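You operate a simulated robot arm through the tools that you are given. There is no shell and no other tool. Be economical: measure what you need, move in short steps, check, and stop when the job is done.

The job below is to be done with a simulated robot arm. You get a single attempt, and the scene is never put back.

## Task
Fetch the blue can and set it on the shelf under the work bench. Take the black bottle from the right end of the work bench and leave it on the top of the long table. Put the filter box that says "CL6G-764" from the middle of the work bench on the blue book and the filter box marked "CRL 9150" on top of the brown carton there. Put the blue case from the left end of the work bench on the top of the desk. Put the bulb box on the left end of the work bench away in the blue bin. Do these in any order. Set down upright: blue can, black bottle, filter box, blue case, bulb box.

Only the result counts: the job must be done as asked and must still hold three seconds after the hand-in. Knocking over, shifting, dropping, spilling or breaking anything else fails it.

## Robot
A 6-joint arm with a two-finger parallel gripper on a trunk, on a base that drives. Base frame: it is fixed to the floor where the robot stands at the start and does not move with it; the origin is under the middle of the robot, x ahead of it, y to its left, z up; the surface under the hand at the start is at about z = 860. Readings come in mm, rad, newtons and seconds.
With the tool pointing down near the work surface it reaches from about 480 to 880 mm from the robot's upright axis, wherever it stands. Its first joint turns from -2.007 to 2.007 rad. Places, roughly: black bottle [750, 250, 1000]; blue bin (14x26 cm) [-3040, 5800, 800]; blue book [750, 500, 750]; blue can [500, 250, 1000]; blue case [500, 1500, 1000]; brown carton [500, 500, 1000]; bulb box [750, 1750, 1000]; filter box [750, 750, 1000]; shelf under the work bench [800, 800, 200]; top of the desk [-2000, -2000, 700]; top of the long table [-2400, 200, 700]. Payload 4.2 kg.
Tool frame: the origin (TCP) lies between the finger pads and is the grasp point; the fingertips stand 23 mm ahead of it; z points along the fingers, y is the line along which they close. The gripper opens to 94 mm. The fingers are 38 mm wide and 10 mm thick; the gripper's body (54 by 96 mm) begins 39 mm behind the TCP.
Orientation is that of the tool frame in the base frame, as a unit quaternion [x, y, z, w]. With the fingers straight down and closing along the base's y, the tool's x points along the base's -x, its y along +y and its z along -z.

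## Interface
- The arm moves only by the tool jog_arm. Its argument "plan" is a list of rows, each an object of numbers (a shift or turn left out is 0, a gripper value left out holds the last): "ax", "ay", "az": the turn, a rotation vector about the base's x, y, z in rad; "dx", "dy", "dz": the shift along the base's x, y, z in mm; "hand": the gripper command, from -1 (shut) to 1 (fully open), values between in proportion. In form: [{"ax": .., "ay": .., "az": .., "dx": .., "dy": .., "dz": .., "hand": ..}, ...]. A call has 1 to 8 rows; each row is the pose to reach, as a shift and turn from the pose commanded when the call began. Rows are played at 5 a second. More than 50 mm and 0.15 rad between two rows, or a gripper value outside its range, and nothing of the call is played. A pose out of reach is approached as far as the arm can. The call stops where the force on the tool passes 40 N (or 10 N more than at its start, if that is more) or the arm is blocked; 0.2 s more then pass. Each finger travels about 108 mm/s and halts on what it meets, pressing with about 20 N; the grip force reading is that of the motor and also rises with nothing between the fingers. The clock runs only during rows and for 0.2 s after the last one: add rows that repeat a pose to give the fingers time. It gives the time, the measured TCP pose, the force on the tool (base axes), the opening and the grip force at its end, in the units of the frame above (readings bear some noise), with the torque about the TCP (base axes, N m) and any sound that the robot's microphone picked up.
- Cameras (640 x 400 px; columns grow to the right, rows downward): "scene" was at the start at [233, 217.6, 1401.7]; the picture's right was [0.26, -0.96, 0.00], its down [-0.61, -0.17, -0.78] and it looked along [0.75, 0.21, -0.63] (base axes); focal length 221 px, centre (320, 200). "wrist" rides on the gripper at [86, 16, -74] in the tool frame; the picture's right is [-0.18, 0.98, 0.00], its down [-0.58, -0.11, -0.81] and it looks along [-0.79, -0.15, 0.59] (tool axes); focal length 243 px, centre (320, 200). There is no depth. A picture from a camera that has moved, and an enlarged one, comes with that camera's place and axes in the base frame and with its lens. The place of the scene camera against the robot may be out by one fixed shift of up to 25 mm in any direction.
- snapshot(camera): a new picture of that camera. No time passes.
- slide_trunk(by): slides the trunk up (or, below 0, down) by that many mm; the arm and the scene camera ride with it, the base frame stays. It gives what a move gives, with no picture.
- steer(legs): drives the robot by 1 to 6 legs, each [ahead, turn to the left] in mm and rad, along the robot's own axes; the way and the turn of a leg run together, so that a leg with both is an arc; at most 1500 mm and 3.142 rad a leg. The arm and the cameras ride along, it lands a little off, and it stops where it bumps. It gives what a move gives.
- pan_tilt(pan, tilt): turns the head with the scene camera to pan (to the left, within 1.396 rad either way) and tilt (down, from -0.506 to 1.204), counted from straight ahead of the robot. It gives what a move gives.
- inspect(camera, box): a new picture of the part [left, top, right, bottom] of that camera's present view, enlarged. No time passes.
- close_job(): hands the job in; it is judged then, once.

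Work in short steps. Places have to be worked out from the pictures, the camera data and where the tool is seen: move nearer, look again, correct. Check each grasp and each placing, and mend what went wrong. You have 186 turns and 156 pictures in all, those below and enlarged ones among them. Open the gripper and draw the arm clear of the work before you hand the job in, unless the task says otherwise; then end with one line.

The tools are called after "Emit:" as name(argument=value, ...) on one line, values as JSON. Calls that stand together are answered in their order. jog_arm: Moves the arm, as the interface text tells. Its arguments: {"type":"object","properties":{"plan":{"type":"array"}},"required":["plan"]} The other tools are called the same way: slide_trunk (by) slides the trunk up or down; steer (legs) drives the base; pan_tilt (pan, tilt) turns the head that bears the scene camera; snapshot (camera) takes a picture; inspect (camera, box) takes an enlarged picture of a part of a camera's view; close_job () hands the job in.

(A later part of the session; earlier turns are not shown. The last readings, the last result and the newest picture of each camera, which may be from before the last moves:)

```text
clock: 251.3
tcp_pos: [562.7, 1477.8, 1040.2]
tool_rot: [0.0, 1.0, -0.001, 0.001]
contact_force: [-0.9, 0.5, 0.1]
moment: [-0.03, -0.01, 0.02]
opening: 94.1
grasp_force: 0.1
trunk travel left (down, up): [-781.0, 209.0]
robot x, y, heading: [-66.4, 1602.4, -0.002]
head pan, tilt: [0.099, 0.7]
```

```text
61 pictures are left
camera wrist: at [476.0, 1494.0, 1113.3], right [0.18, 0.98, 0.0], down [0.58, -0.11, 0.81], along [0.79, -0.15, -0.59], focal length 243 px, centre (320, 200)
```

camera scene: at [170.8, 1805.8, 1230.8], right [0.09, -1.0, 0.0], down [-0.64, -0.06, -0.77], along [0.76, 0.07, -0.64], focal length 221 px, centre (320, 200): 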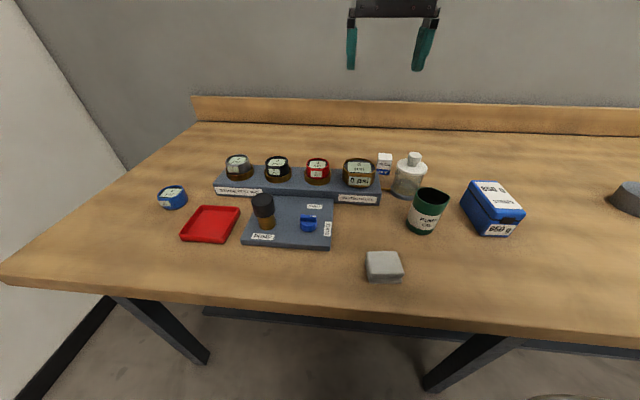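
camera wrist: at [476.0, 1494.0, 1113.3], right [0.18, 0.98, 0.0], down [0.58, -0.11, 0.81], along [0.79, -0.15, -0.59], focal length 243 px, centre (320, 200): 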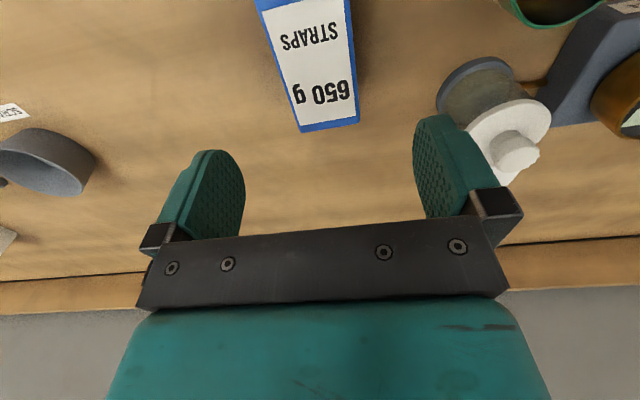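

Case top at z≈922, centre (562, 1477), aligned. Descend to z≈900 and close.

Emit:
jog_arm(plan=[{"dz": -45}, {"dz": -90}, {"dz": -120}, {"dz": -140}, {"dz": -140, "hand": 0.2}, {"dz": -140, "hand": -0.5}, {"dz": -140, "hand": -1}, {"dz": -140, "hand": -1}])

Emit:
jog_arm(plan=[{"dz": 5}, {"dz": 25}, {"dz": 65}, {"dz": 110}, {"dz": 155}, {"dz": 200}])

Emit:
snapshot(camera="wrist")

```text
clock: 253.1
tcp_pos: [562.1, 1478.0, 898.2]
tool_rot: [0.001, 1.0, 0.001, -0.001]
contact_force: [-0.4, -0.9, -1.1]
moment: [0.03, -0.08, -0.03]
opening: 58.3
grasp_force: 20.6
trunk travel left (down, up): [-781.0, 209.0]
robot x, y, heading: [-64.5, 1597.1, -0.001]
head pan, tilt: [0.099, 0.7]
```

```text
clock: 254.5
tcp_pos: [562.6, 1478.0, 1098.0]
tool_rot: [0.002, 1.0, 0.0, -0.001]
contact_force: [0.5, -0.5, -6.1]
moment: [0.0, 0.04, 0.0]
opening: 57.9
grasp_force: 19.6
trunk travel left (down, up): [-781.0, 209.0]
robot x, y, heading: [-67.1, 1600.8, -0.004]
head pan, tilt: [0.099, 0.7]
```

```text
60 pictures are left
camera wrist: at [476.8, 1493.2, 1172.1], right [0.18, 0.98, 0.0], down [0.58, -0.11, 0.8], along [0.79, -0.15, -0.59], focal length 243 px, centre (320, 200)
```

wrist: 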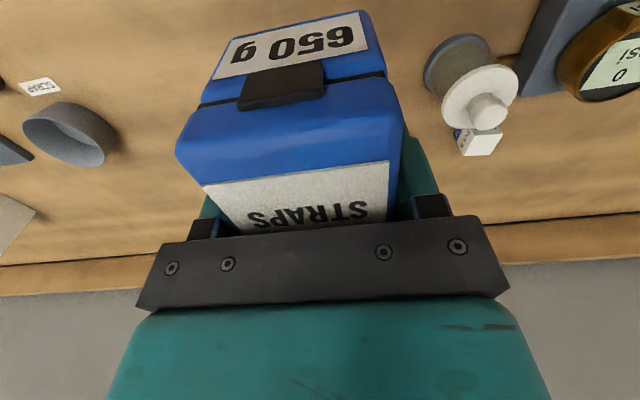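

The case is held (base 38 mm below TCP). I back from the bench, turn and drive toward the desk area.

Emit:
steer(legs=[[-735, 0], [0, -1.571], [1400, 0], [1200, 0]])

Emit:
pan_tilt(pan=-0.6, tilt=0.4)

Emit:
snapshot(camera="scene")

```text
clock: 274.9
tcp_pos: [-821.8, -1705.7, 1098.2]
tool_rot: [0.693, 0.721, 0.001, 0.0]
contact_force: [1.3, 0.0, -6.5]
moment: [-0.01, 0.01, 0.03]
opening: 58.1
grasp_force: 19.7
trunk travel left (down, up): [-781.0, 209.0]
robot x, y, heading: [-720.7, -1071.3, -1.536]
head pan, tilt: [0.099, 0.7]
```

```text
clock: 276.0
tcp_pos: [-821.2, -1704.5, 1097.6]
tool_rot: [0.693, 0.721, 0.001, -0.001]
contact_force: [-0.3, 0.5, -6.7]
moment: [0.02, 0.03, -0.01]
opening: 58.0
grasp_force: 20.5
trunk travel left (down, up): [-781.0, 209.0]
robot x, y, heading: [-721.3, -1071.2, -1.533]
head pan, tilt: [-0.6, 0.4]
```

```text
59 pictures are left
camera scene: at [-572.0, -1295.8, 1457.5], right [-0.85, 0.53, 0.0], down [0.21, 0.33, -0.92], along [-0.49, -0.78, -0.39], focal length 221 px, centre (320, 200)
```

scene: 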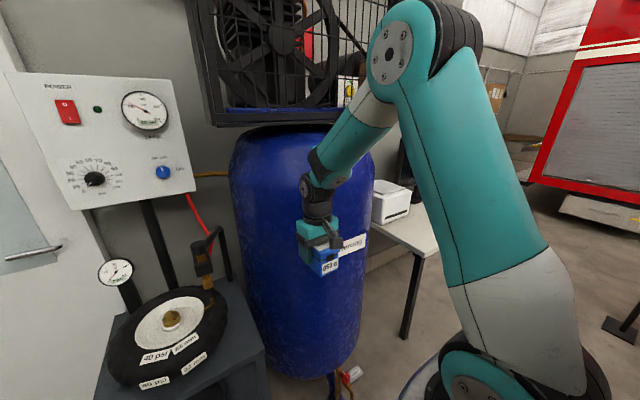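

The compressor tank is near; I back up slightly and turn right (away from it), then look along the desk.

Emit:
steer(legs=[[-80, 0], [0, -1.508]])

Emit:
pan_tilt(pan=0.5, tilt=0.4)

Emit:
snapshot(camera="scene")

```text
clock: 280.7
tcp_pos: [-1361.5, -939.6, 1097.6]
tool_rot: [0.998, 0.057, 0.001, 0.0]
contact_force: [0.4, -0.3, -7.0]
moment: [-0.03, 0.01, 0.01]
opening: 58.0
grasp_force: 19.7
trunk travel left (down, up): [-781.0, 209.0]
robot x, y, heading: [-726.0, -991.1, -3.027]
head pan, tilt: [-0.6, 0.4]
```

```text
clock: 282.0
tcp_pos: [-1362.5, -938.2, 1098.1]
tool_rot: [0.998, 0.057, 0.001, -0.001]
contact_force: [-0.1, 0.1, -6.0]
moment: [0.0, -0.02, 0.02]
opening: 57.9
grasp_force: 19.8
trunk travel left (down, up): [-781.0, 209.0]
robot x, y, heading: [-722.1, -992.7, -3.033]
head pan, tilt: [0.499, 0.4]
```

```text
58 pictures are left
camera scene: at [-931.6, -1255.8, 1457.6], right [-0.57, 0.82, 0.0], down [0.32, 0.22, -0.92], along [-0.75, -0.53, -0.39], focal length 221 px, centre (320, 200)
```

scene: 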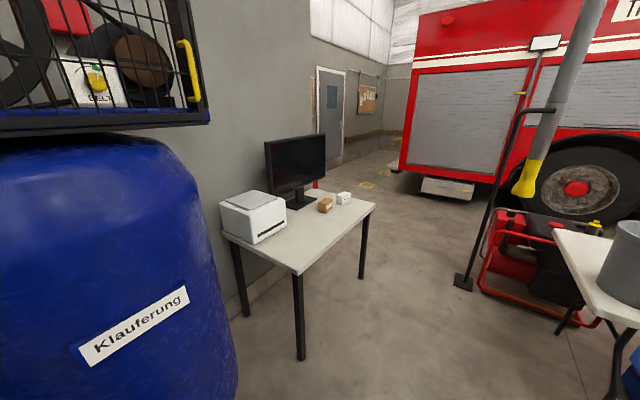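

The desk's front edge is y≈-1800, x from -2470 to -1530, with free space in front around (-1800, -1930). I drive there and turn to face it.

Emit:
steer(legs=[[965, 0], [0, 1.46]])

Emit:
pan_tilt(pan=-0.2, tilt=0.55)

Emit:
snapshot(camera="scene")

Emit:
snapshot(camera="wrist")

```text
clock: 290.6
tcp_pos: [-1792.3, -1735.8, 1098.2]
tool_rot: [0.7, 0.715, 0.001, -0.001]
contact_force: [-0.2, 0.7, -6.1]
moment: [0.02, 0.0, 0.0]
opening: 58.1
grasp_force: 20.6
trunk travel left (down, up): [-781.0, 209.0]
robot x, y, heading: [-1684.3, -1104.5, -1.554]
head pan, tilt: [0.499, 0.4]
```

```text
clock: 291.7
tcp_pos: [-1792.0, -1735.4, 1097.7]
tool_rot: [0.7, 0.714, 0.001, 0.0]
contact_force: [-0.4, -0.4, -6.6]
moment: [0.02, -0.01, -0.02]
opening: 57.7
grasp_force: 20.1
trunk travel left (down, up): [-781.0, 209.0]
robot x, y, heading: [-1682.2, -1101.2, -1.553]
head pan, tilt: [-0.201, 0.55]
```

```text
57 pictures are left
camera scene: at [-1501.4, -1342.3, 1443.9], right [-0.98, 0.18, 0.0], down [0.09, 0.51, -0.85], along [-0.15, -0.84, -0.52], focal length 221 px, centre (320, 200)
```

scene: 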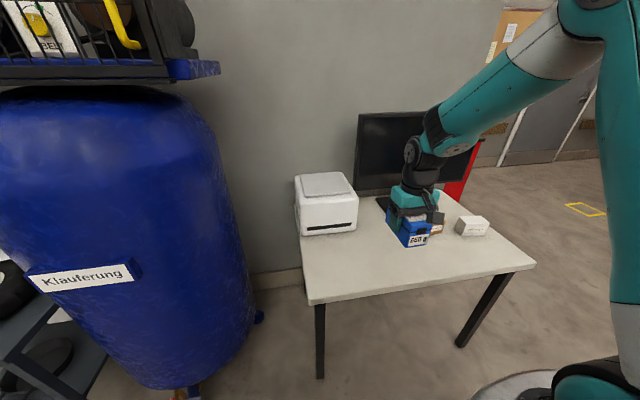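

```text
56 pictures are left
camera wrist: at [-1778.0, -1649.5, 1171.9], right [0.99, -0.16, 0.0], down [-0.1, -0.59, 0.81], along [-0.13, -0.79, -0.59], focal length 243 px, centre (320, 200)
```

wrist: 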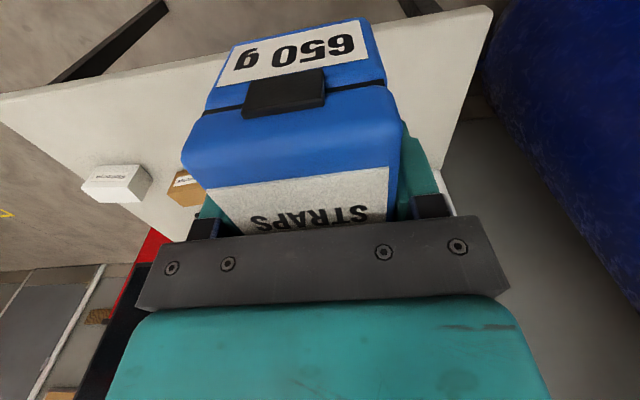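

Desk geometry confirmed. Drive forward 185 mm so the case is over (-1790, -1920), then lower the trunk 260.

Emit:
steer(legs=[[185, 0]])

Emit:
slide_trunk(by=-240)

Emit:
snapshot(camera="scene")

Emit:
snapshot(camera="wrist")

```text
clock: 293.2
tcp_pos: [-1790.4, -1920.2, 1097.6]
tool_rot: [0.699, 0.715, 0.001, -0.001]
contact_force: [-0.5, 0.4, -5.0]
moment: [0.02, 0.02, 0.0]
opening: 57.9
grasp_force: 20.0
trunk travel left (down, up): [-781.0, 209.0]
robot x, y, heading: [-1677.5, -1293.2, -1.55]
head pan, tilt: [-0.201, 0.55]
```

```text
clock: 295.7
tcp_pos: [-1788.8, -1919.2, 857.5]
tool_rot: [0.7, 0.715, 0.0, -0.001]
contact_force: [0.3, 0.7, -6.6]
moment: [0.01, 0.02, 0.0]
opening: 57.9
grasp_force: 19.8
trunk travel left (down, up): [-541.0, 449.0]
robot x, y, heading: [-1679.0, -1292.2, -1.555]
head pan, tilt: [-0.201, 0.55]
```

```text
55 pictures are left
camera scene: at [-1498.1, -1527.7, 1203.9], right [-0.98, 0.18, 0.0], down [0.09, 0.51, -0.85], along [-0.15, -0.84, -0.52], focal length 221 px, centre (320, 200)
```

scene: 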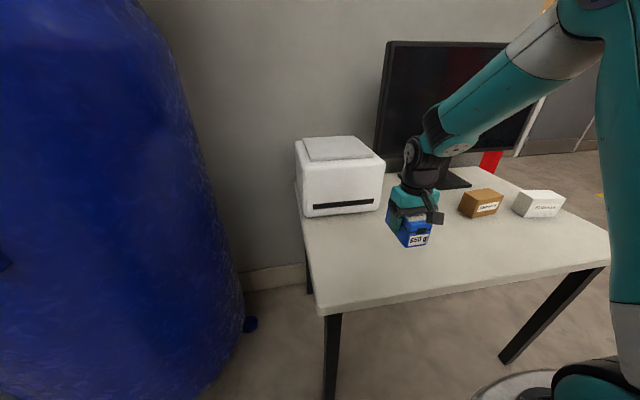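

```text
54 pictures are left
camera wrist: at [-1774.7, -1834.8, 931.9], right [0.99, -0.16, 0.0], down [-0.1, -0.59, 0.81], along [-0.13, -0.79, -0.59], focal length 243 px, centre (320, 200)
```

wrist: 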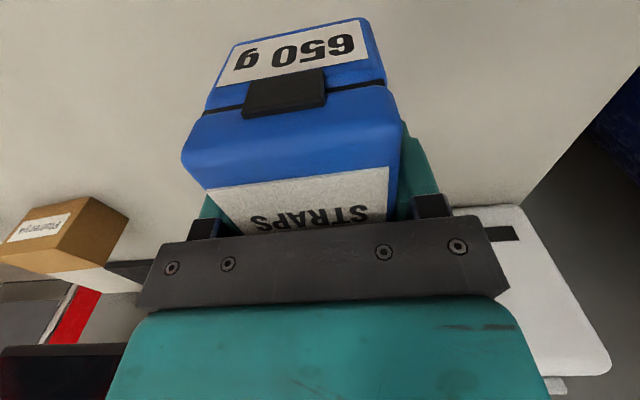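

Space is clear. Lower in fine steps until contact.

Emit:
jog_arm(plan=[{"dz": -35}, {"dz": -50}, {"dz": -57}, {"dz": -64}, {"dz": -71}, {"dz": -78}, {"dz": -85}, {"dz": -92}])

```text
clock: 297.5
tcp_pos: [-1789.2, -1922.6, 770.3]
tool_rot: [0.7, 0.714, -0.002, 0.002]
contact_force: [-0.3, 3.6, 23.2]
moment: [1.39, -0.29, 0.01]
opening: 58.3
grasp_force: 20.2
trunk travel left (down, up): [-541.0, 449.0]
robot x, y, heading: [-1676.3, -1289.0, -1.552]
head pan, tilt: [-0.201, 0.55]
stopped in row 8: the force on the tool passed its limit at 50 N (the readings are from after the stop); the commanded pose is now the measured one
```

Contact at 770 (desk top ≈732). Relieve 2 mm, open, and rise.

Emit:
jog_arm(plan=[{"dz": 2}, {"dz": 2, "hand": -0.3}, {"dz": 2, "hand": 0.4}, {"dz": 2, "hand": 1}, {"dz": 2, "hand": 1}])

Emit:
jog_arm(plan=[{"dz": 20}, {"dz": 60}, {"dz": 105}, {"dz": 150}, {"dz": 195}, {"dz": 240}])

Emit:
snapshot(camera="wrist")

```text
clock: 298.7
tcp_pos: [-1789.6, -1923.8, 771.1]
tool_rot: [0.7, 0.714, -0.003, 0.001]
contact_force: [1.7, 1.7, 3.7]
moment: [0.02, -0.02, 0.0]
opening: 94.2
grasp_force: 0.1
trunk travel left (down, up): [-541.0, 449.0]
robot x, y, heading: [-1678.5, -1294.9, -1.551]
head pan, tilt: [-0.201, 0.55]
```

```text
clock: 300.1
tcp_pos: [-1790.9, -1923.7, 1011.3]
tool_rot: [0.7, 0.714, -0.002, 0.0]
contact_force: [0.4, -0.2, -0.5]
moment: [0.0, -0.03, 0.0]
opening: 93.9
grasp_force: 0.0
trunk travel left (down, up): [-541.0, 449.0]
robot x, y, heading: [-1677.8, -1286.5, -1.548]
head pan, tilt: [-0.201, 0.55]
```

```text
53 pictures are left
camera wrist: at [-1774.8, -1837.8, 1084.8], right [0.99, -0.16, 0.0], down [-0.1, -0.58, 0.81], along [-0.13, -0.8, -0.59], focal length 243 px, centre (320, 200)
```

wrist: 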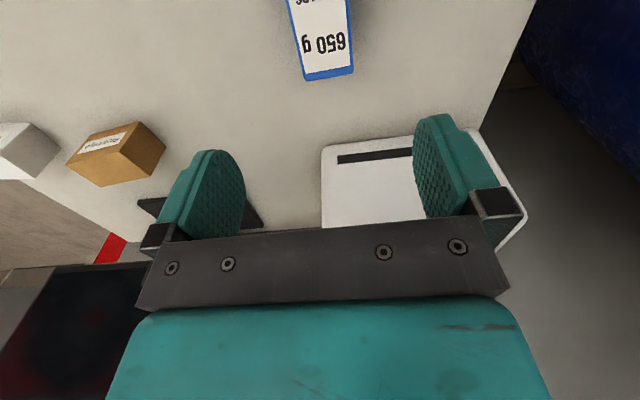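

The case stands on the desk. I retrace the path back toward the bench's left end.

Emit:
steer(legs=[[-190, 0], [0, -1.46], [-965, 0], [0, -1.69], [1300, 0], [1330, 0]])

```text
clock: 326.5
tcp_pos: [-536.0, 2322.8, 1010.5]
tool_rot: [-0.704, 0.711, 0.001, 0.003]
contact_force: [-1.1, 0.4, 0.5]
moment: [0.01, -0.01, -0.01]
opening: 94.1
grasp_force: 0.1
trunk travel left (down, up): [-541.0, 449.0]
robot x, y, heading: [-670.2, 1691.2, 1.557]
head pan, tilt: [-0.201, 0.55]
```

Now raise the trunk, turn to the bench and drive up to it.

Emit:
slide_trunk(by=200)

Emit:
steer(legs=[[0, -1.557], [625, 0]])

Emit:
snapshot(camera="wrist")

```text
clock: 328.7
tcp_pos: [-537.3, 2323.2, 1211.6]
tool_rot: [-0.704, 0.711, 0.001, 0.003]
contact_force: [0.1, -0.6, 0.3]
moment: [-0.02, 0.02, 0.0]
opening: 94.0
grasp_force: 0.1
trunk travel left (down, up): [-741.0, 249.0]
robot x, y, heading: [-668.9, 1693.3, 1.555]
head pan, tilt: [-0.201, 0.55]
```

```text
clock: 336.0
tcp_pos: [590.0, 1589.6, 1210.8]
tool_rot: [-0.011, 1.0, -0.001, 0.002]
contact_force: [0.2, 0.3, -0.9]
moment: [0.02, -0.02, -0.02]
opening: 94.2
grasp_force: 0.0
trunk travel left (down, up): [-741.0, 249.0]
robot x, y, heading: [-44.3, 1697.7, 0.024]
head pan, tilt: [-0.201, 0.55]
```

```text
52 pictures are left
camera wrist: at [504.0, 1604.2, 1284.4], right [0.16, 0.99, 0.0], down [0.58, -0.09, 0.81], along [0.8, -0.13, -0.59], focal length 243 px, centre (320, 200)
```

wrist: 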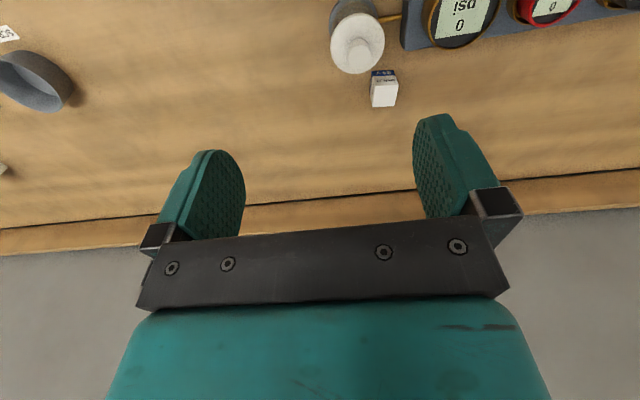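

The bulb box is at ≈(748, 1673). A jar stands in front of it, so I approach high and look closely.

Emit:
jog_arm(plan=[{"dx": 20, "dy": 18, "dz": -20}, {"dx": 45, "dy": 36, "dz": -40}, {"dx": 70, "dy": 54, "dz": -60}, {"dx": 95, "dy": 72, "dz": -80}, {"dx": 115, "dy": 90, "dz": -100}, {"dx": 115, "dy": 90, "dz": -115}])

Emit:
snapshot(camera="wrist")

Emit:
inspect(camera="wrist", box=[260, 20, 400, 120])

```text
clock: 337.4
tcp_pos: [705.0, 1682.7, 1095.3]
tool_rot: [-0.011, 1.0, -0.001, 0.003]
contact_force: [0.0, 1.1, -0.5]
moment: [0.01, 0.02, -0.02]
opening: 94.1
grasp_force: 0.0
trunk travel left (down, up): [-741.0, 249.0]
robot x, y, heading: [-42.0, 1702.0, 0.019]
head pan, tilt: [-0.201, 0.55]
```

```text
51 pictures are left
camera wrist: at [618.3, 1695.1, 1168.2], right [0.16, 0.99, 0.0], down [0.58, -0.09, 0.81], along [0.8, -0.13, -0.59], focal length 243 px, centre (320, 200)
```

wrist: 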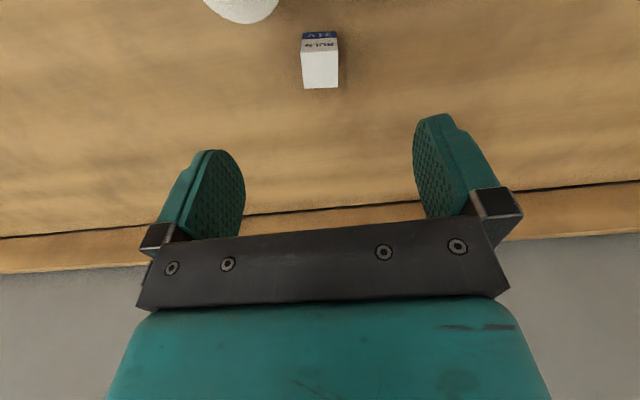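

```text
4.00 times, centred on (330, 70) of wrist
camera zoom: at [618.3, 1695.1, 1168.2], right [0.16, 0.99, 0.0], down [0.58, -0.09, 0.81], along [0.8, -0.13, -0.59], focal length 970 px, centre (280, 720)
```

zoom: 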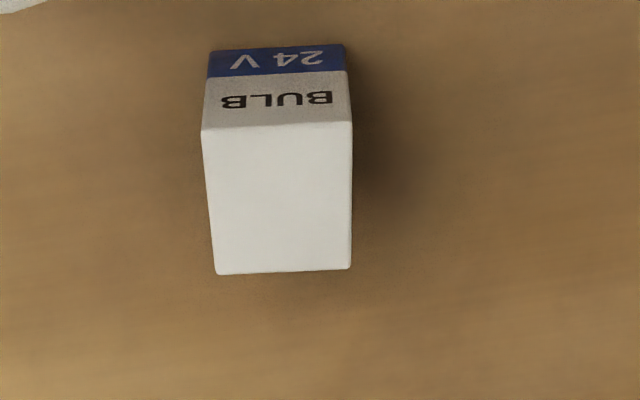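

The bulb box: centre (743, 1674), 37×38×48 mm, yaw ≈ −0.115, top z 908. I align and descend to z≈892, then close.

Emit:
jog_arm(plan=[{"dx": 12, "dy": -3, "dz": -20, "az": -0.05, "hand": 0.6}, {"dx": 25, "dy": -6, "dz": -50, "az": -0.1, "hand": 0.6}, {"dx": 38, "dy": -8.4, "dz": -90, "az": -0.137}, {"dx": 38, "dy": -8.4, "dz": -120, "az": -0.137}, {"dx": 38, "dy": -8.4, "dz": -120, "az": -0.137}])

Emit:
snapshot(camera="wrist")

```text
clock: 338.6
tcp_pos: [741.9, 1673.3, 974.8]
tool_rot: [0.057, 0.998, -0.002, 0.002]
contact_force: [0.5, 0.3, 0.7]
moment: [0.0, -0.01, -0.02]
opening: 75.2
grasp_force: 0.1
trunk travel left (down, up): [-741.0, 249.0]
robot x, y, heading: [-43.7, 1703.2, 0.023]
head pan, tilt: [-0.201, 0.55]
```

```text
49 pictures are left
camera wrist: at [658.6, 1698.8, 1048.8], right [0.29, 0.96, 0.0], down [0.56, -0.17, 0.81], along [0.77, -0.24, -0.59], focal length 243 px, centre (320, 200)
```

wrist: 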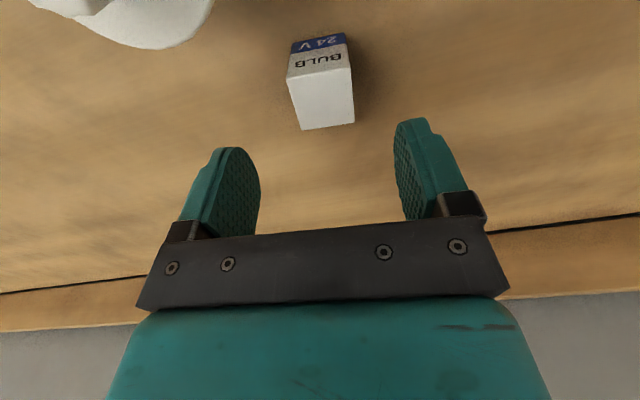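

Centred. Descend and close.

Emit:
jog_arm(plan=[{"dz": -35}, {"dz": -65}, {"dz": -82}, {"dz": -82, "hand": 0}, {"dz": -82, "hand": -0.5}, {"dz": -82, "hand": -1}, {"dz": -82, "hand": -1}])

Emit:
jog_arm(plan=[{"dz": 10}, {"dz": 40}, {"dz": 80}, {"dz": 125}, {"dz": 170}, {"dx": -20, "dz": 210}, {"dx": -50, "dz": 240}, {"dx": -90, "dz": 260}])

Emit:
snapshot(camera="wrist")

```text
clock: 340.2
tcp_pos: [742.8, 1673.3, 894.1]
tool_rot: [0.057, 0.998, -0.001, 0.003]
contact_force: [-0.6, -0.4, 0.1]
moment: [0.0, -0.01, -0.03]
opening: 37.3
grasp_force: 19.6
trunk travel left (down, up): [-741.0, 249.0]
robot x, y, heading: [-43.8, 1697.3, 0.026]
head pan, tilt: [-0.201, 0.55]
```

```text
clock: 342.0
tcp_pos: [653.6, 1672.1, 1153.0]
tool_rot: [0.057, 0.998, 0.0, 0.001]
contact_force: [0.7, -0.3, -1.6]
moment: [-0.02, 0.03, -0.02]
opening: 37.7
grasp_force: 20.2
trunk travel left (down, up): [-741.0, 249.0]
robot x, y, heading: [-40.3, 1703.2, 0.022]
head pan, tilt: [-0.201, 0.55]
```

```text
48 pictures are left
camera wrist: at [569.7, 1696.7, 1226.4], right [0.29, 0.96, 0.0], down [0.56, -0.17, 0.81], along [0.77, -0.24, -0.59], focal length 243 px, centre (320, 200)
```

wrist: 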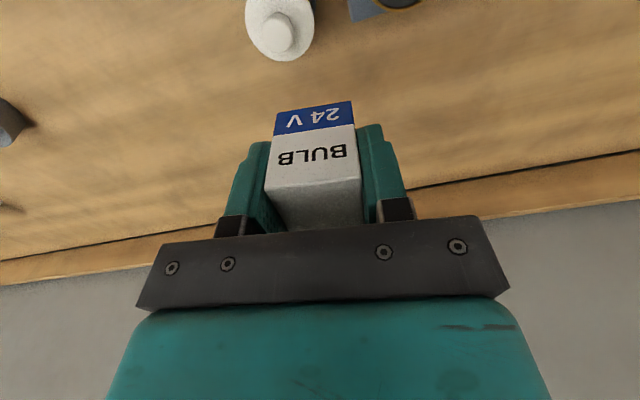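

Bulb box held. I back from the bench, turn left toward the bin's direction and look for the route.

Emit:
steer(legs=[[-760, 0], [0, 2.3]])

Emit:
pan_tilt(pan=0.0, tilt=0.2)

Emit:
snapshot(camera="scene")

```text
clock: 351.5
tcp_pos: [-1225.9, 2232.1, 1153.5]
tool_rot: [0.887, -0.461, -0.002, -0.002]
contact_force: [0.8, -1.0, -0.8]
moment: [0.0, 0.0, 0.02]
opening: 37.8
grasp_force: 19.9
trunk travel left (down, up): [-741.0, 249.0]
robot x, y, heading: [-789.6, 1691.2, 2.318]
head pan, tilt: [-0.201, 0.55]
```

```text
clock: 352.3
tcp_pos: [-1227.2, 2230.5, 1153.2]
tool_rot: [0.887, -0.461, -0.002, -0.002]
contact_force: [0.3, 0.9, 0.0]
moment: [0.02, 0.0, -0.03]
opening: 37.4
grasp_force: 19.6
trunk travel left (down, up): [-741.0, 249.0]
robot x, y, heading: [-786.9, 1690.1, 2.32]
head pan, tilt: [0.0, 0.201]
```

```text
47 pictures are left
camera scene: at [-1098.6, 1738.3, 1436.1], right [0.74, 0.68, 0.0], down [0.14, -0.15, -0.98], along [-0.66, 0.72, -0.2], focal length 221 px, centre (320, 200)
```

scene: 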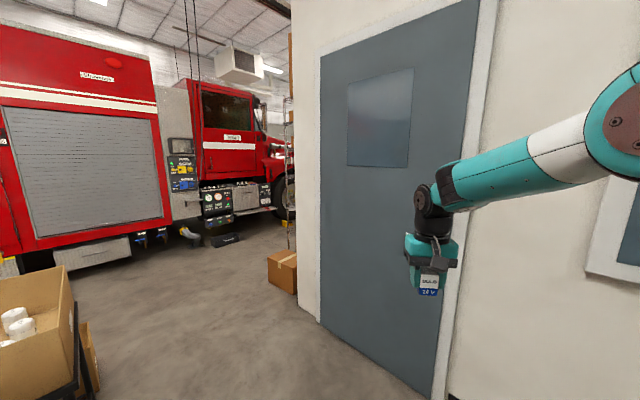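

The passage goes left around the door wall (corner ≈(-2240, 2970)), between it and the carton stand. I drive through its middle to about (-3500, 2150), then look in +y.

Emit:
steer(legs=[[600, 0], [0, 0.82], [1400, 0], [900, 0]])

Emit:
pan_tilt(pan=-1.2, tilt=0.25)

Emit:
snapshot(camera="scene")

```text
clock: 368.8
tcp_pos: [-4200.7, 2318.5, 1152.9]
tool_rot: [0.996, -0.092, -0.002, -0.001]
contact_force: [0.5, 0.4, -1.0]
moment: [-0.01, -0.02, 0.0]
opening: 37.8
grasp_force: 20.2
trunk travel left (down, up): [-741.0, 249.0]
robot x, y, heading: [-3510.5, 2238.2, 3.097]
head pan, tilt: [0.0, 0.201]
```

```text
clock: 370.2
tcp_pos: [-4200.4, 2317.8, 1153.2]
tool_rot: [0.996, -0.093, -0.002, -0.001]
contact_force: [0.3, -0.1, -0.8]
moment: [0.01, 0.02, -0.01]
opening: 37.7
grasp_force: 20.1
trunk travel left (down, up): [-741.0, 249.0]
robot x, y, heading: [-3506.8, 2242.9, 3.089]
head pan, tilt: [-1.201, 0.25]
```

```text
46 pictures are left
camera scene: at [-3701.5, 2141.5, 1431.6], right [0.95, 0.31, 0.0], down [0.08, -0.23, -0.97], along [-0.31, 0.92, -0.25], focal length 221 px, centre (320, 200)
```

scene: 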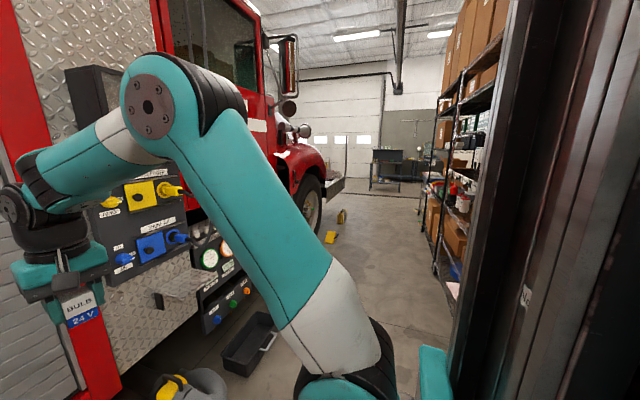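

The shelving unit stands on the right of the corridor; the bin should be at its far end. I turn right to face along the corridor.

Emit:
steer(legs=[[-60, 0], [0, -1.53]])

Emit:
pan_tilt(pan=-0.1, tilt=0.3)

Emit:
snapshot(camera="scene")

```text
clock: 374.9
tcp_pos: [-3394.1, 2931.6, 1153.7]
tool_rot: [-0.652, 0.758, 0.001, 0.003]
contact_force: [0.1, -0.1, -0.2]
moment: [0.0, 0.01, 0.01]
opening: 37.8
grasp_force: 20.5
trunk travel left (down, up): [-741.0, 249.0]
robot x, y, heading: [-3447.6, 2236.7, 1.554]
head pan, tilt: [-1.201, 0.25]
```

```text
clock: 376.2
tcp_pos: [-3393.8, 2931.3, 1152.2]
tool_rot: [-0.652, 0.758, 0.001, 0.003]
contact_force: [-0.5, 0.3, -0.5]
moment: [-0.03, 0.0, 0.02]
opening: 37.5
grasp_force: 20.3
trunk travel left (down, up): [-741.0, 249.0]
robot x, y, heading: [-3444.0, 2238.7, 1.556]
head pan, tilt: [-0.099, 0.3]
```

```text
45 pictures are left
camera scene: at [-3631.6, 2484.6, 1426.9], right [0.99, -0.12, 0.0], down [-0.03, -0.29, -0.96], along [0.11, 0.95, -0.3], focal length 221 px, centre (320, 200)
```

scene: 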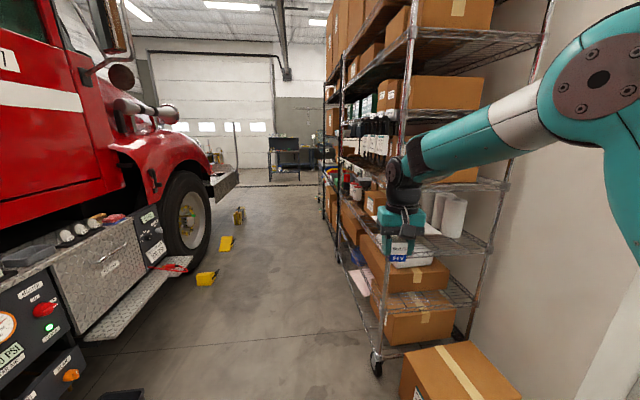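

The corridor is ≈1.2 m wide between truck (x≈-4400) and shelves (front x≈-3180). I retract the arm to keep it compact, then move to x≈-3830 while advancing.

Emit:
jog_arm(plan=[{"dx": -8, "dy": -30}, {"dx": -16, "dy": -60}, {"dx": -24, "dy": -90}, {"dx": -32, "dy": -120}, {"dx": -40, "dy": -150}, {"dx": -48, "dy": -180}, {"dx": -50, "dy": -195}])

Emit:
steer(legs=[[0, 0.275], [1500, 0], [0, -0.26]])

Emit:
snapshot(camera="scene")

```text
clock: 377.8
tcp_pos: [-3444.1, 2735.8, 1154.8]
tool_rot: [-0.652, 0.758, 0.0, 0.002]
contact_force: [-0.3, 0.1, -0.5]
moment: [0.0, 0.03, 0.0]
opening: 37.6
grasp_force: 19.8
trunk travel left (down, up): [-741.0, 249.0]
robot x, y, heading: [-3450.7, 2235.5, 1.557]
head pan, tilt: [-0.099, 0.3]
```

```text
clock: 387.0
tcp_pos: [-3821.3, 4171.0, 1154.6]
tool_rot: [-0.656, 0.755, 0.001, 0.003]
contact_force: [0.3, -0.3, -0.7]
moment: [-0.02, -0.01, 0.02]
opening: 37.7
grasp_force: 20.0
trunk travel left (down, up): [-741.0, 249.0]
robot x, y, heading: [-3820.8, 3672.3, 1.564]
head pan, tilt: [-0.099, 0.3]
```

```text
44 pictures are left
camera scene: at [-4007.6, 3918.3, 1426.9], right [0.99, -0.11, 0.0], down [-0.03, -0.29, -0.96], along [0.1, 0.95, -0.3], focal length 221 px, centre (320, 200)
```

scene: 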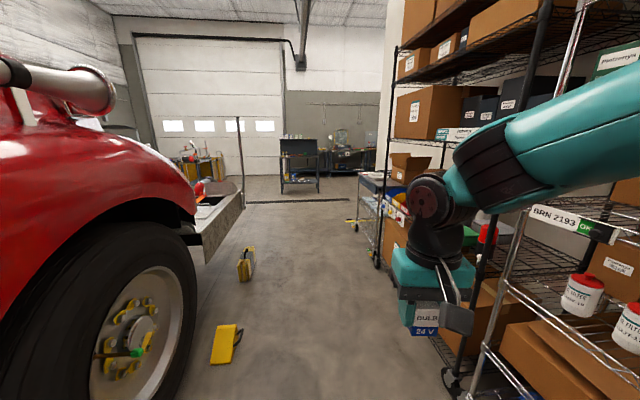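

I zoom on where the bin should appear (around px 400, 203).

Emit:
inspect(camera="scene", box=[330, 140, 450, 260])

```text
3.33 times, centred on (390, 200) of scene
camera zoom: at [-4007.6, 3918.3, 1426.9], right [0.99, -0.11, 0.0], down [-0.03, -0.29, -0.96], along [0.1, 0.95, -0.3], focal length 738 px, centre (87, 200)
```

zoom: 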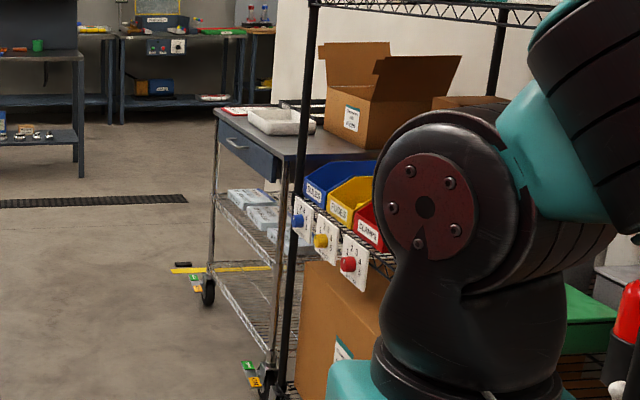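

The blue bin is the farthest of three label bins (blue, yellow, red) on the shelf. I drive to its level and turn to face the shelf.

Emit:
steer(legs=[[1400, 0], [670, 0], [0, -1.564]])

Emit:
pan_tilt(pan=-0.2, tilt=0.6)

Emit:
snapshot(camera="scene")

Emit:
snapshot(camera="wrist")

```text
clock: 401.0
tcp_pos: [-3310.8, 5731.3, 1154.7]
tool_rot: [0.07, 0.998, -0.001, 0.002]
contact_force: [-0.5, 0.2, -1.0]
moment: [0.01, 0.0, 0.04]
opening: 37.7
grasp_force: 20.8
trunk travel left (down, up): [-741.0, 249.0]
robot x, y, heading: [-3809.4, 5733.9, -0.01]
head pan, tilt: [-0.099, 0.3]
```

```text
clock: 401.8
tcp_pos: [-3312.5, 5731.2, 1155.1]
tool_rot: [0.071, 0.997, -0.001, 0.002]
contact_force: [0.1, 0.7, 0.0]
moment: [0.03, 0.02, -0.02]
opening: 37.7
grasp_force: 20.3
trunk travel left (down, up): [-741.0, 249.0]
robot x, y, heading: [-3809.4, 5732.7, -0.006]
head pan, tilt: [-0.201, 0.6]
```

```text
42 pictures are left
camera scene: at [-3573.1, 5907.2, 1399.4], right [-0.21, -0.98, 0.0], down [-0.55, 0.12, -0.83], along [0.81, -0.17, -0.56], focal length 221 px, centre (320, 200)
```

scene: 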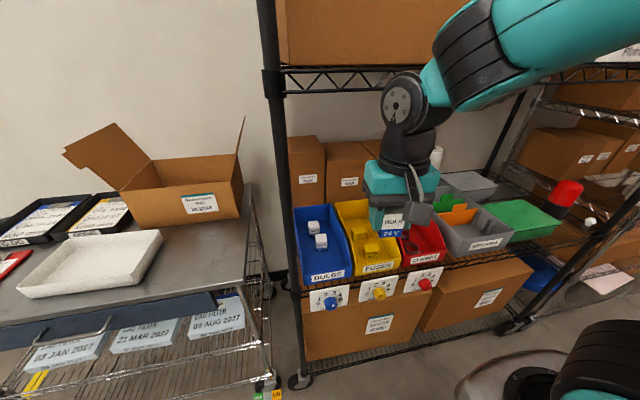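

```text
41 pictures are left
camera wrist: at [-3395.6, 5759.3, 1228.1], right [0.32, 0.95, 0.0], down [0.56, -0.19, 0.81], along [0.77, -0.26, -0.59], focal length 243 px, centre (320, 200)
```

wrist: 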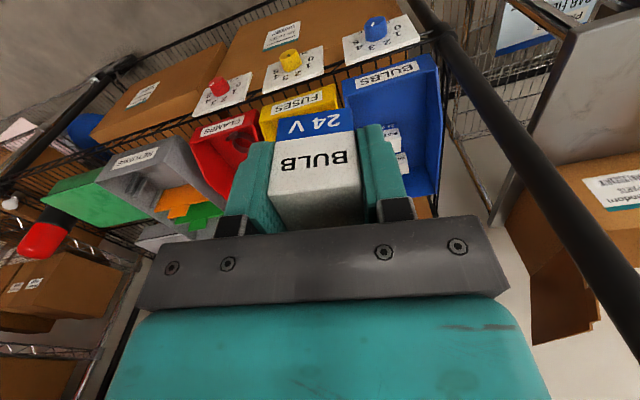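

The blue "BULBS" bin already holds two bulb boxes at its back. I zoom the wrist and scene views to measure it.

Emit:
inspect(camera="wrist", box=[300, 30, 480, 220])

Emit:
inspect(camera="scene", box=[260, 170, 420, 320])

```text
2.11 times, centred on (390, 125) of wrist
camera zoom: at [-3395.6, 5759.3, 1228.1], right [0.32, 0.95, 0.0], down [0.56, -0.19, 0.81], along [0.77, -0.26, -0.59], focal length 511 px, centre (173, 358)
```

zoom: 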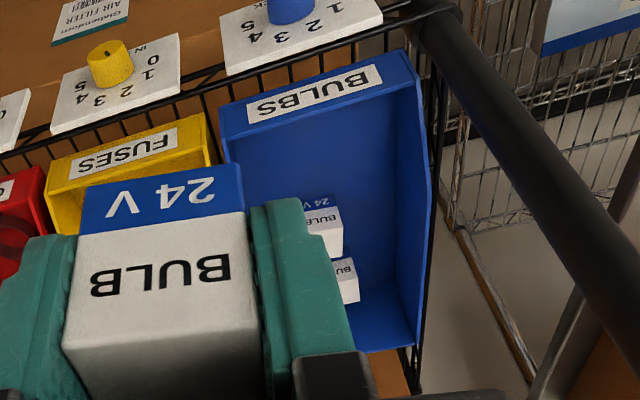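

```text
2.67 times, centred on (340, 245) of scene
camera zoom: at [-3573.1, 5907.2, 1399.4], right [-0.21, -0.98, 0.0], down [-0.55, 0.12, -0.83], along [0.81, -0.17, -0.56], focal length 590 px, centre (267, 80)
```

zoom: 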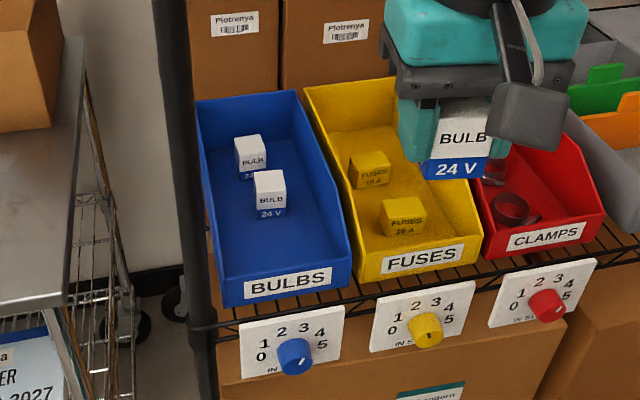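

I move the hand sideways (+y 70) for a second wrist view to triangulate the bin.

Emit:
jog_arm(plan=[{"dy": 25, "dx": -8}, {"dy": 50, "dx": -15}, {"dy": 70, "dx": -20}, {"dy": 70, "dx": -20}])

Emit:
inspect(camera="wrist", box=[240, 0, 440, 150])

```text
clock: 402.8
tcp_pos: [-3330.9, 5801.6, 1154.9]
tool_rot: [0.07, 0.998, -0.001, 0.002]
contact_force: [-0.7, -0.3, -0.8]
moment: [0.01, -0.03, 0.02]
opening: 37.6
grasp_force: 20.1
trunk travel left (down, up): [-741.0, 249.0]
robot x, y, heading: [-3813.3, 5731.8, -0.008]
head pan, tilt: [-0.201, 0.6]
```

```text
2.67 times, centred on (340, 75) of wrist
camera zoom: at [-3415.5, 5829.5, 1228.1], right [0.32, 0.95, 0.0], down [0.56, -0.19, 0.81], along [0.77, -0.26, -0.59], focal length 647 px, centre (267, 533)
```

zoom: 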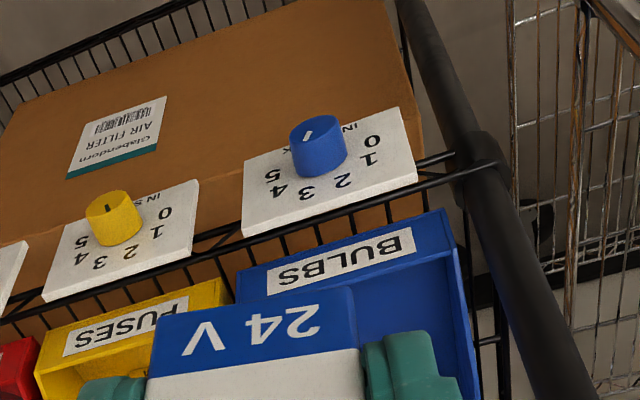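

Bin triangulated: rim z≈850, x −3168…−2910, y 5724…5866; the front third is free. Target (−3118, 5795). I straighten yaw, descend outside the shelf to z≈960, then move in under the upper shelf.

Emit:
jog_arm(plan=[{"dz": -45, "az": 0.04}, {"dz": -90, "az": 0.08}, {"dz": -135, "dy": -3, "az": 0.12}, {"dz": -175, "dy": -6, "az": 0.14}, {"dx": 45, "dz": -185, "dy": -6, "az": 0.14}, {"dx": 90, "dz": -190, "dy": -6, "az": 0.14}, {"dx": 130, "dz": -190, "dy": -6, "az": 0.14}])

Emit:
snapshot(camera="scene")

Emit:
snapshot(camera="wrist")

```text
clock: 404.4
tcp_pos: [-3201.2, 5795.6, 964.0]
tool_rot: [0.001, 1.0, 0.0, 0.003]
contact_force: [-1.0, 0.2, 0.8]
moment: [-0.01, -0.01, -0.03]
opening: 37.5
grasp_force: 20.0
trunk travel left (down, up): [-741.0, 249.0]
robot x, y, heading: [-3813.9, 5731.4, -0.012]
head pan, tilt: [-0.201, 0.6]
```

```text
37 pictures are left
camera scene: at [-3573.6, 5907.3, 1399.4], right [-0.21, -0.98, 0.0], down [-0.55, 0.12, -0.83], along [0.81, -0.17, -0.56], focal length 221 px, centre (320, 200)
```

scene: 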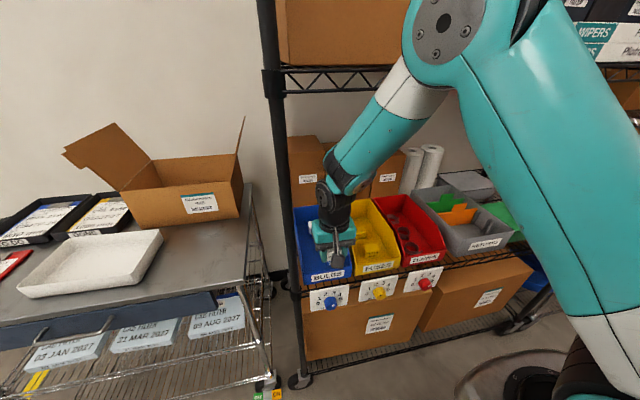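

```text
36 pictures are left
camera wrist: at [-3287.8, 5811.8, 1038.2], right [0.19, 0.98, 0.0], down [0.58, -0.11, 0.81], along [0.79, -0.15, -0.59], focal length 243 px, centre (320, 200)
```

wrist: 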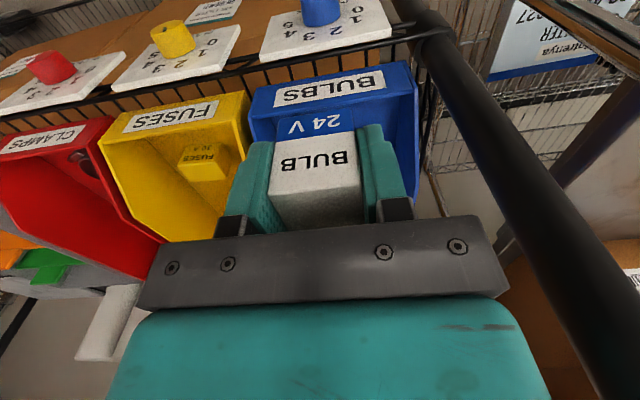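

The forearm would come near the upper shelf; I lower to just above the rim and back the base 70 mm so the arm reaches in flatter.

Emit:
jog_arm(plan=[{"dx": -20, "dz": -30}, {"dx": -20, "dz": -66}])

Emit:
steer(legs=[[-70, 0.01]])

Emit:
snapshot(camera="wrist")

```text
clock: 405.0
tcp_pos: [-3224.1, 5794.3, 899.0]
tool_rot: [0.002, 1.0, 0.0, 0.002]
contact_force: [-0.3, -0.3, 0.2]
moment: [0.03, 0.01, 0.03]
opening: 37.4
grasp_force: 20.5
trunk travel left (down, up): [-741.0, 249.0]
robot x, y, heading: [-3810.6, 5732.5, -0.004]
head pan, tilt: [-0.201, 0.6]
```

```text
clock: 406.1
tcp_pos: [-3293.6, 5802.7, 899.4]
tool_rot: [-0.003, 1.0, -0.001, 0.003]
contact_force: [0.3, -0.2, -0.2]
moment: [0.0, -0.01, -0.05]
opening: 37.5
grasp_force: 19.7
trunk travel left (down, up): [-741.0, 249.0]
robot x, y, heading: [-3879.9, 5730.5, 0.003]
head pan, tilt: [-0.201, 0.6]
```

```text
35 pictures are left
camera wrist: at [-3379.9, 5815.9, 972.5], right [0.18, 0.98, 0.0], down [0.58, -0.1, 0.81], along [0.8, -0.14, -0.59], focal length 243 px, centre (320, 200)
```

wrist: 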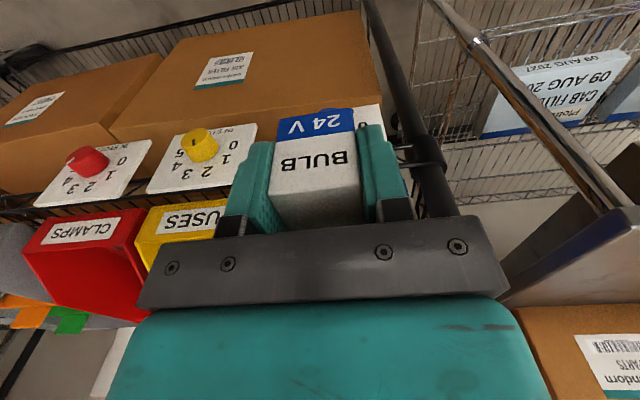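

Now move in horizontally over the bin front (z≈903) to x≈−3118.

Emit:
jog_arm(plan=[{"dx": 40, "dy": -3, "dz": 5}, {"dx": 80, "dy": -6, "dz": 5}, {"dx": 120, "dy": -8, "dz": 5}, {"dx": 150, "dy": -8, "dz": 5}, {"dx": 175, "dy": -8, "dz": 5}, {"dx": 175, "dy": -8, "dz": 5}])

Emit:
snapshot(camera="wrist")

Emit:
snapshot(camera="scene")

```text
clock: 407.4
tcp_pos: [-3119.9, 5792.8, 904.1]
tool_rot: [-0.004, 1.0, -0.001, 0.001]
contact_force: [-0.1, 0.8, -0.2]
moment: [-0.01, 0.02, 0.02]
opening: 37.5
grasp_force: 20.2
trunk travel left (down, up): [-741.0, 249.0]
robot x, y, heading: [-3880.5, 5733.8, 0.0]
head pan, tilt: [-0.201, 0.6]
```

```text
34 pictures are left
camera wrist: at [-3206.0, 5807.3, 978.1], right [0.18, 0.98, 0.0], down [0.58, -0.1, 0.81], along [0.8, -0.14, -0.59], focal length 243 px, centre (320, 200)
```

wrist: 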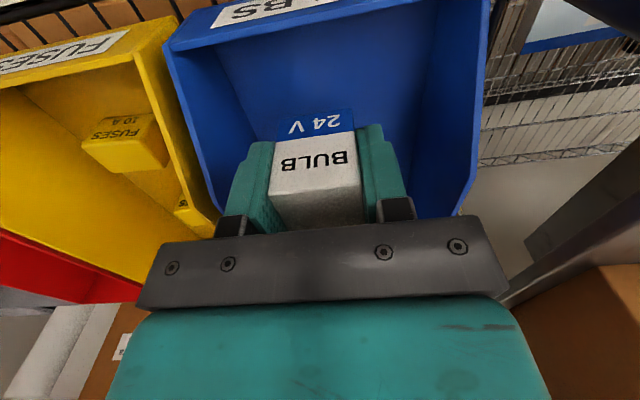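

```text
33 pictures are left
camera scene: at [-3645.1, 5909.8, 1399.4], right [-0.2, -0.98, 0.0], down [-0.55, 0.11, -0.83], along [0.81, -0.16, -0.56], focal length 221 px, centre (320, 200)
```

scene: 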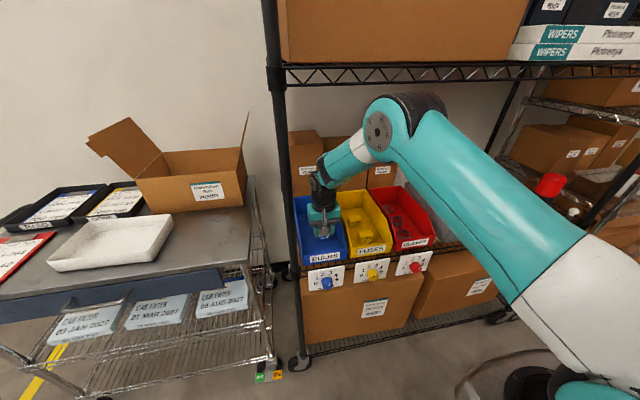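

Centred in the bin's front part. Lower in fine steps to the bin floor.

Emit:
jog_arm(plan=[{"dz": -20}, {"dz": -40}, {"dz": -52}, {"dz": -60}, {"dz": -67}, {"dz": -74}, {"dz": -81}, {"dz": -88}])

```text
clock: 409.1
tcp_pos: [-3117.5, 5792.3, 827.2]
tool_rot: [-0.003, 1.0, 0.0, 0.005]
contact_force: [-11.6, -4.0, 22.5]
moment: [-0.08, 0.66, 0.08]
opening: 37.7
grasp_force: 20.5
trunk travel left (down, up): [-741.0, 249.0]
robot x, y, heading: [-3877.8, 5730.7, -0.001]
head pan, tilt: [-0.201, 0.6]
stopped in row 8: the force on the tool passed its limit at 46 N (the readings are from after the stop); the commanded pose is now the measured one
```

Contact at z 827 (floor ≈793). Relieve 2 mm and look before releasing.

Emit:
jog_arm(plan=[{"dz": 1}, {"dz": 2}])

Emit:
snapshot(camera="wrist")

Emit:
inspect(camera="scene", box=[280, 150, 420, 290])

```text
clock: 409.7
tcp_pos: [-3117.1, 5792.9, 827.6]
tool_rot: [-0.004, 1.0, 0.0, 0.005]
contact_force: [-8.2, 0.1, 13.9]
moment: [-0.28, 0.5, -0.17]
opening: 37.7
grasp_force: 20.0
trunk travel left (down, up): [-741.0, 249.0]
robot x, y, heading: [-3879.4, 5730.7, -0.001]
head pan, tilt: [-0.201, 0.6]
```

```text
32 pictures are left
camera wrist: at [-3203.6, 5807.7, 900.6], right [0.18, 0.98, 0.0], down [0.57, -0.1, 0.81], along [0.8, -0.14, -0.58], focal length 243 px, centre (320, 200)
```

wrist: 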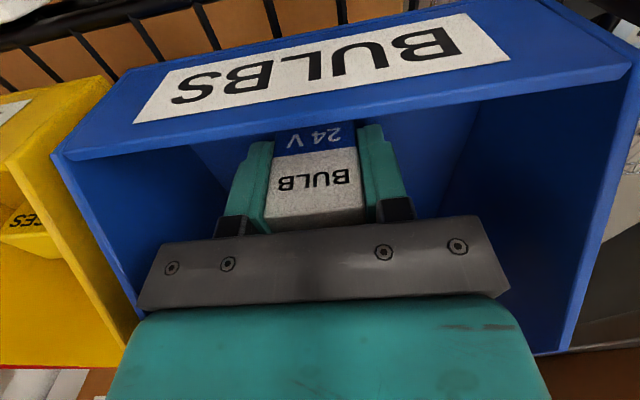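

```text
2.86 times, centred on (350, 220) of scene
camera zoom: at [-3645.9, 5909.7, 1399.4], right [-0.2, -0.98, 0.0], down [-0.55, 0.11, -0.83], along [0.81, -0.16, -0.56], focal length 633 px, centre (234, 143)
```

zoom: 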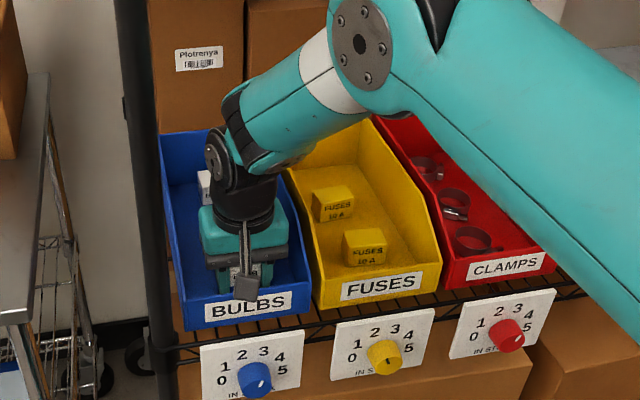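

The box is in the front of the bin. Relieve 1.5 mm more and open the fingers moderately.

Emit:
jog_arm(plan=[{"dz": 1.5}, {"dz": 1.5, "hand": 0.0}, {"dz": 1.5, "hand": 0.45}, {"dz": 1.5, "hand": 0.45}])

Emit:
jog_arm(plan=[{"dz": 20}, {"dz": 45}, {"dz": 75}, {"dz": 75}])

Emit:
snapshot(camera="wrist")

```text
clock: 410.7
tcp_pos: [-3115.7, 5793.4, 829.6]
tool_rot: [-0.004, 1.0, 0.0, 0.004]
contact_force: [0.1, -0.3, 0.8]
moment: [-0.03, 0.06, -0.02]
opening: 68.3
grasp_force: 0.0
trunk travel left (down, up): [-741.0, 249.0]
robot x, y, heading: [-3883.1, 5732.6, 0.002]
head pan, tilt: [-0.201, 0.6]
```

```text
clock: 411.7
tcp_pos: [-3115.9, 5794.1, 904.8]
tool_rot: [-0.003, 1.0, 0.0, 0.004]
contact_force: [-0.3, 0.3, -0.8]
moment: [0.04, -0.01, 0.0]
opening: 68.2
grasp_force: 0.0
trunk travel left (down, up): [-741.0, 249.0]
robot x, y, heading: [-3881.8, 5730.2, -0.002]
head pan, tilt: [-0.201, 0.6]
```

```text
30 pictures are left
camera wrist: at [-3202.5, 5808.7, 977.0], right [0.18, 0.98, 0.0], down [0.58, -0.1, 0.81], along [0.8, -0.14, -0.58], focal length 243 px, centre (320, 200)
```

wrist: 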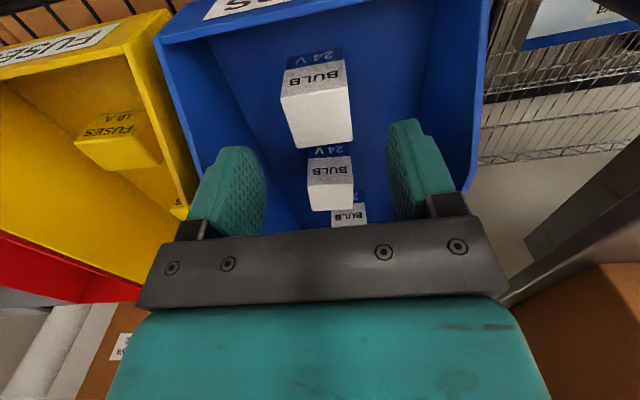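

The bulb box stands upright in the bin. I withdraw the arm horizontally out of the shelf and check once more.

Emit:
jog_arm(plan=[{"dx": -40}, {"dx": -80}, {"dx": -120}, {"dx": -160}, {"dx": -190}, {"dx": -190, "hand": 1}])

Emit:
steer(legs=[[-80, 0]])

Emit:
snapshot(camera="scene")

```text
clock: 413.1
tcp_pos: [-3309.7, 5792.6, 904.9]
tool_rot: [-0.004, 1.0, 0.001, 0.005]
contact_force: [0.3, -0.7, 0.1]
moment: [0.04, -0.01, 0.0]
opening: 94.0
grasp_force: 0.0
trunk travel left (down, up): [-741.0, 249.0]
robot x, y, heading: [-3880.1, 5729.8, -0.001]
head pan, tilt: [-0.201, 0.6]
```

```text
clock: 414.2
tcp_pos: [-3389.3, 5793.2, 903.8]
tool_rot: [-0.004, 1.0, -0.001, 0.005]
contact_force: [0.4, 0.5, 0.7]
moment: [-0.02, -0.02, -0.02]
opening: 94.0
grasp_force: 0.1
trunk travel left (down, up): [-741.0, 249.0]
robot x, y, heading: [-3960.0, 5733.3, 0.002]
head pan, tilt: [-0.201, 0.6]
```

```text
29 pictures are left
camera scene: at [-3725.4, 5910.0, 1399.4], right [-0.2, -0.98, 0.0], down [-0.55, 0.11, -0.83], along [0.81, -0.16, -0.56], focal length 221 px, centre (320, 200)
```

scene: 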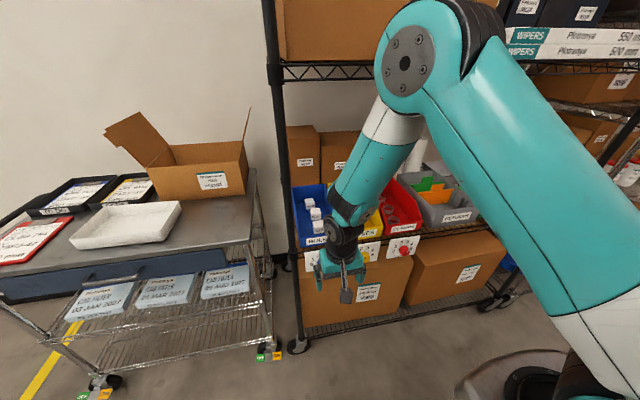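

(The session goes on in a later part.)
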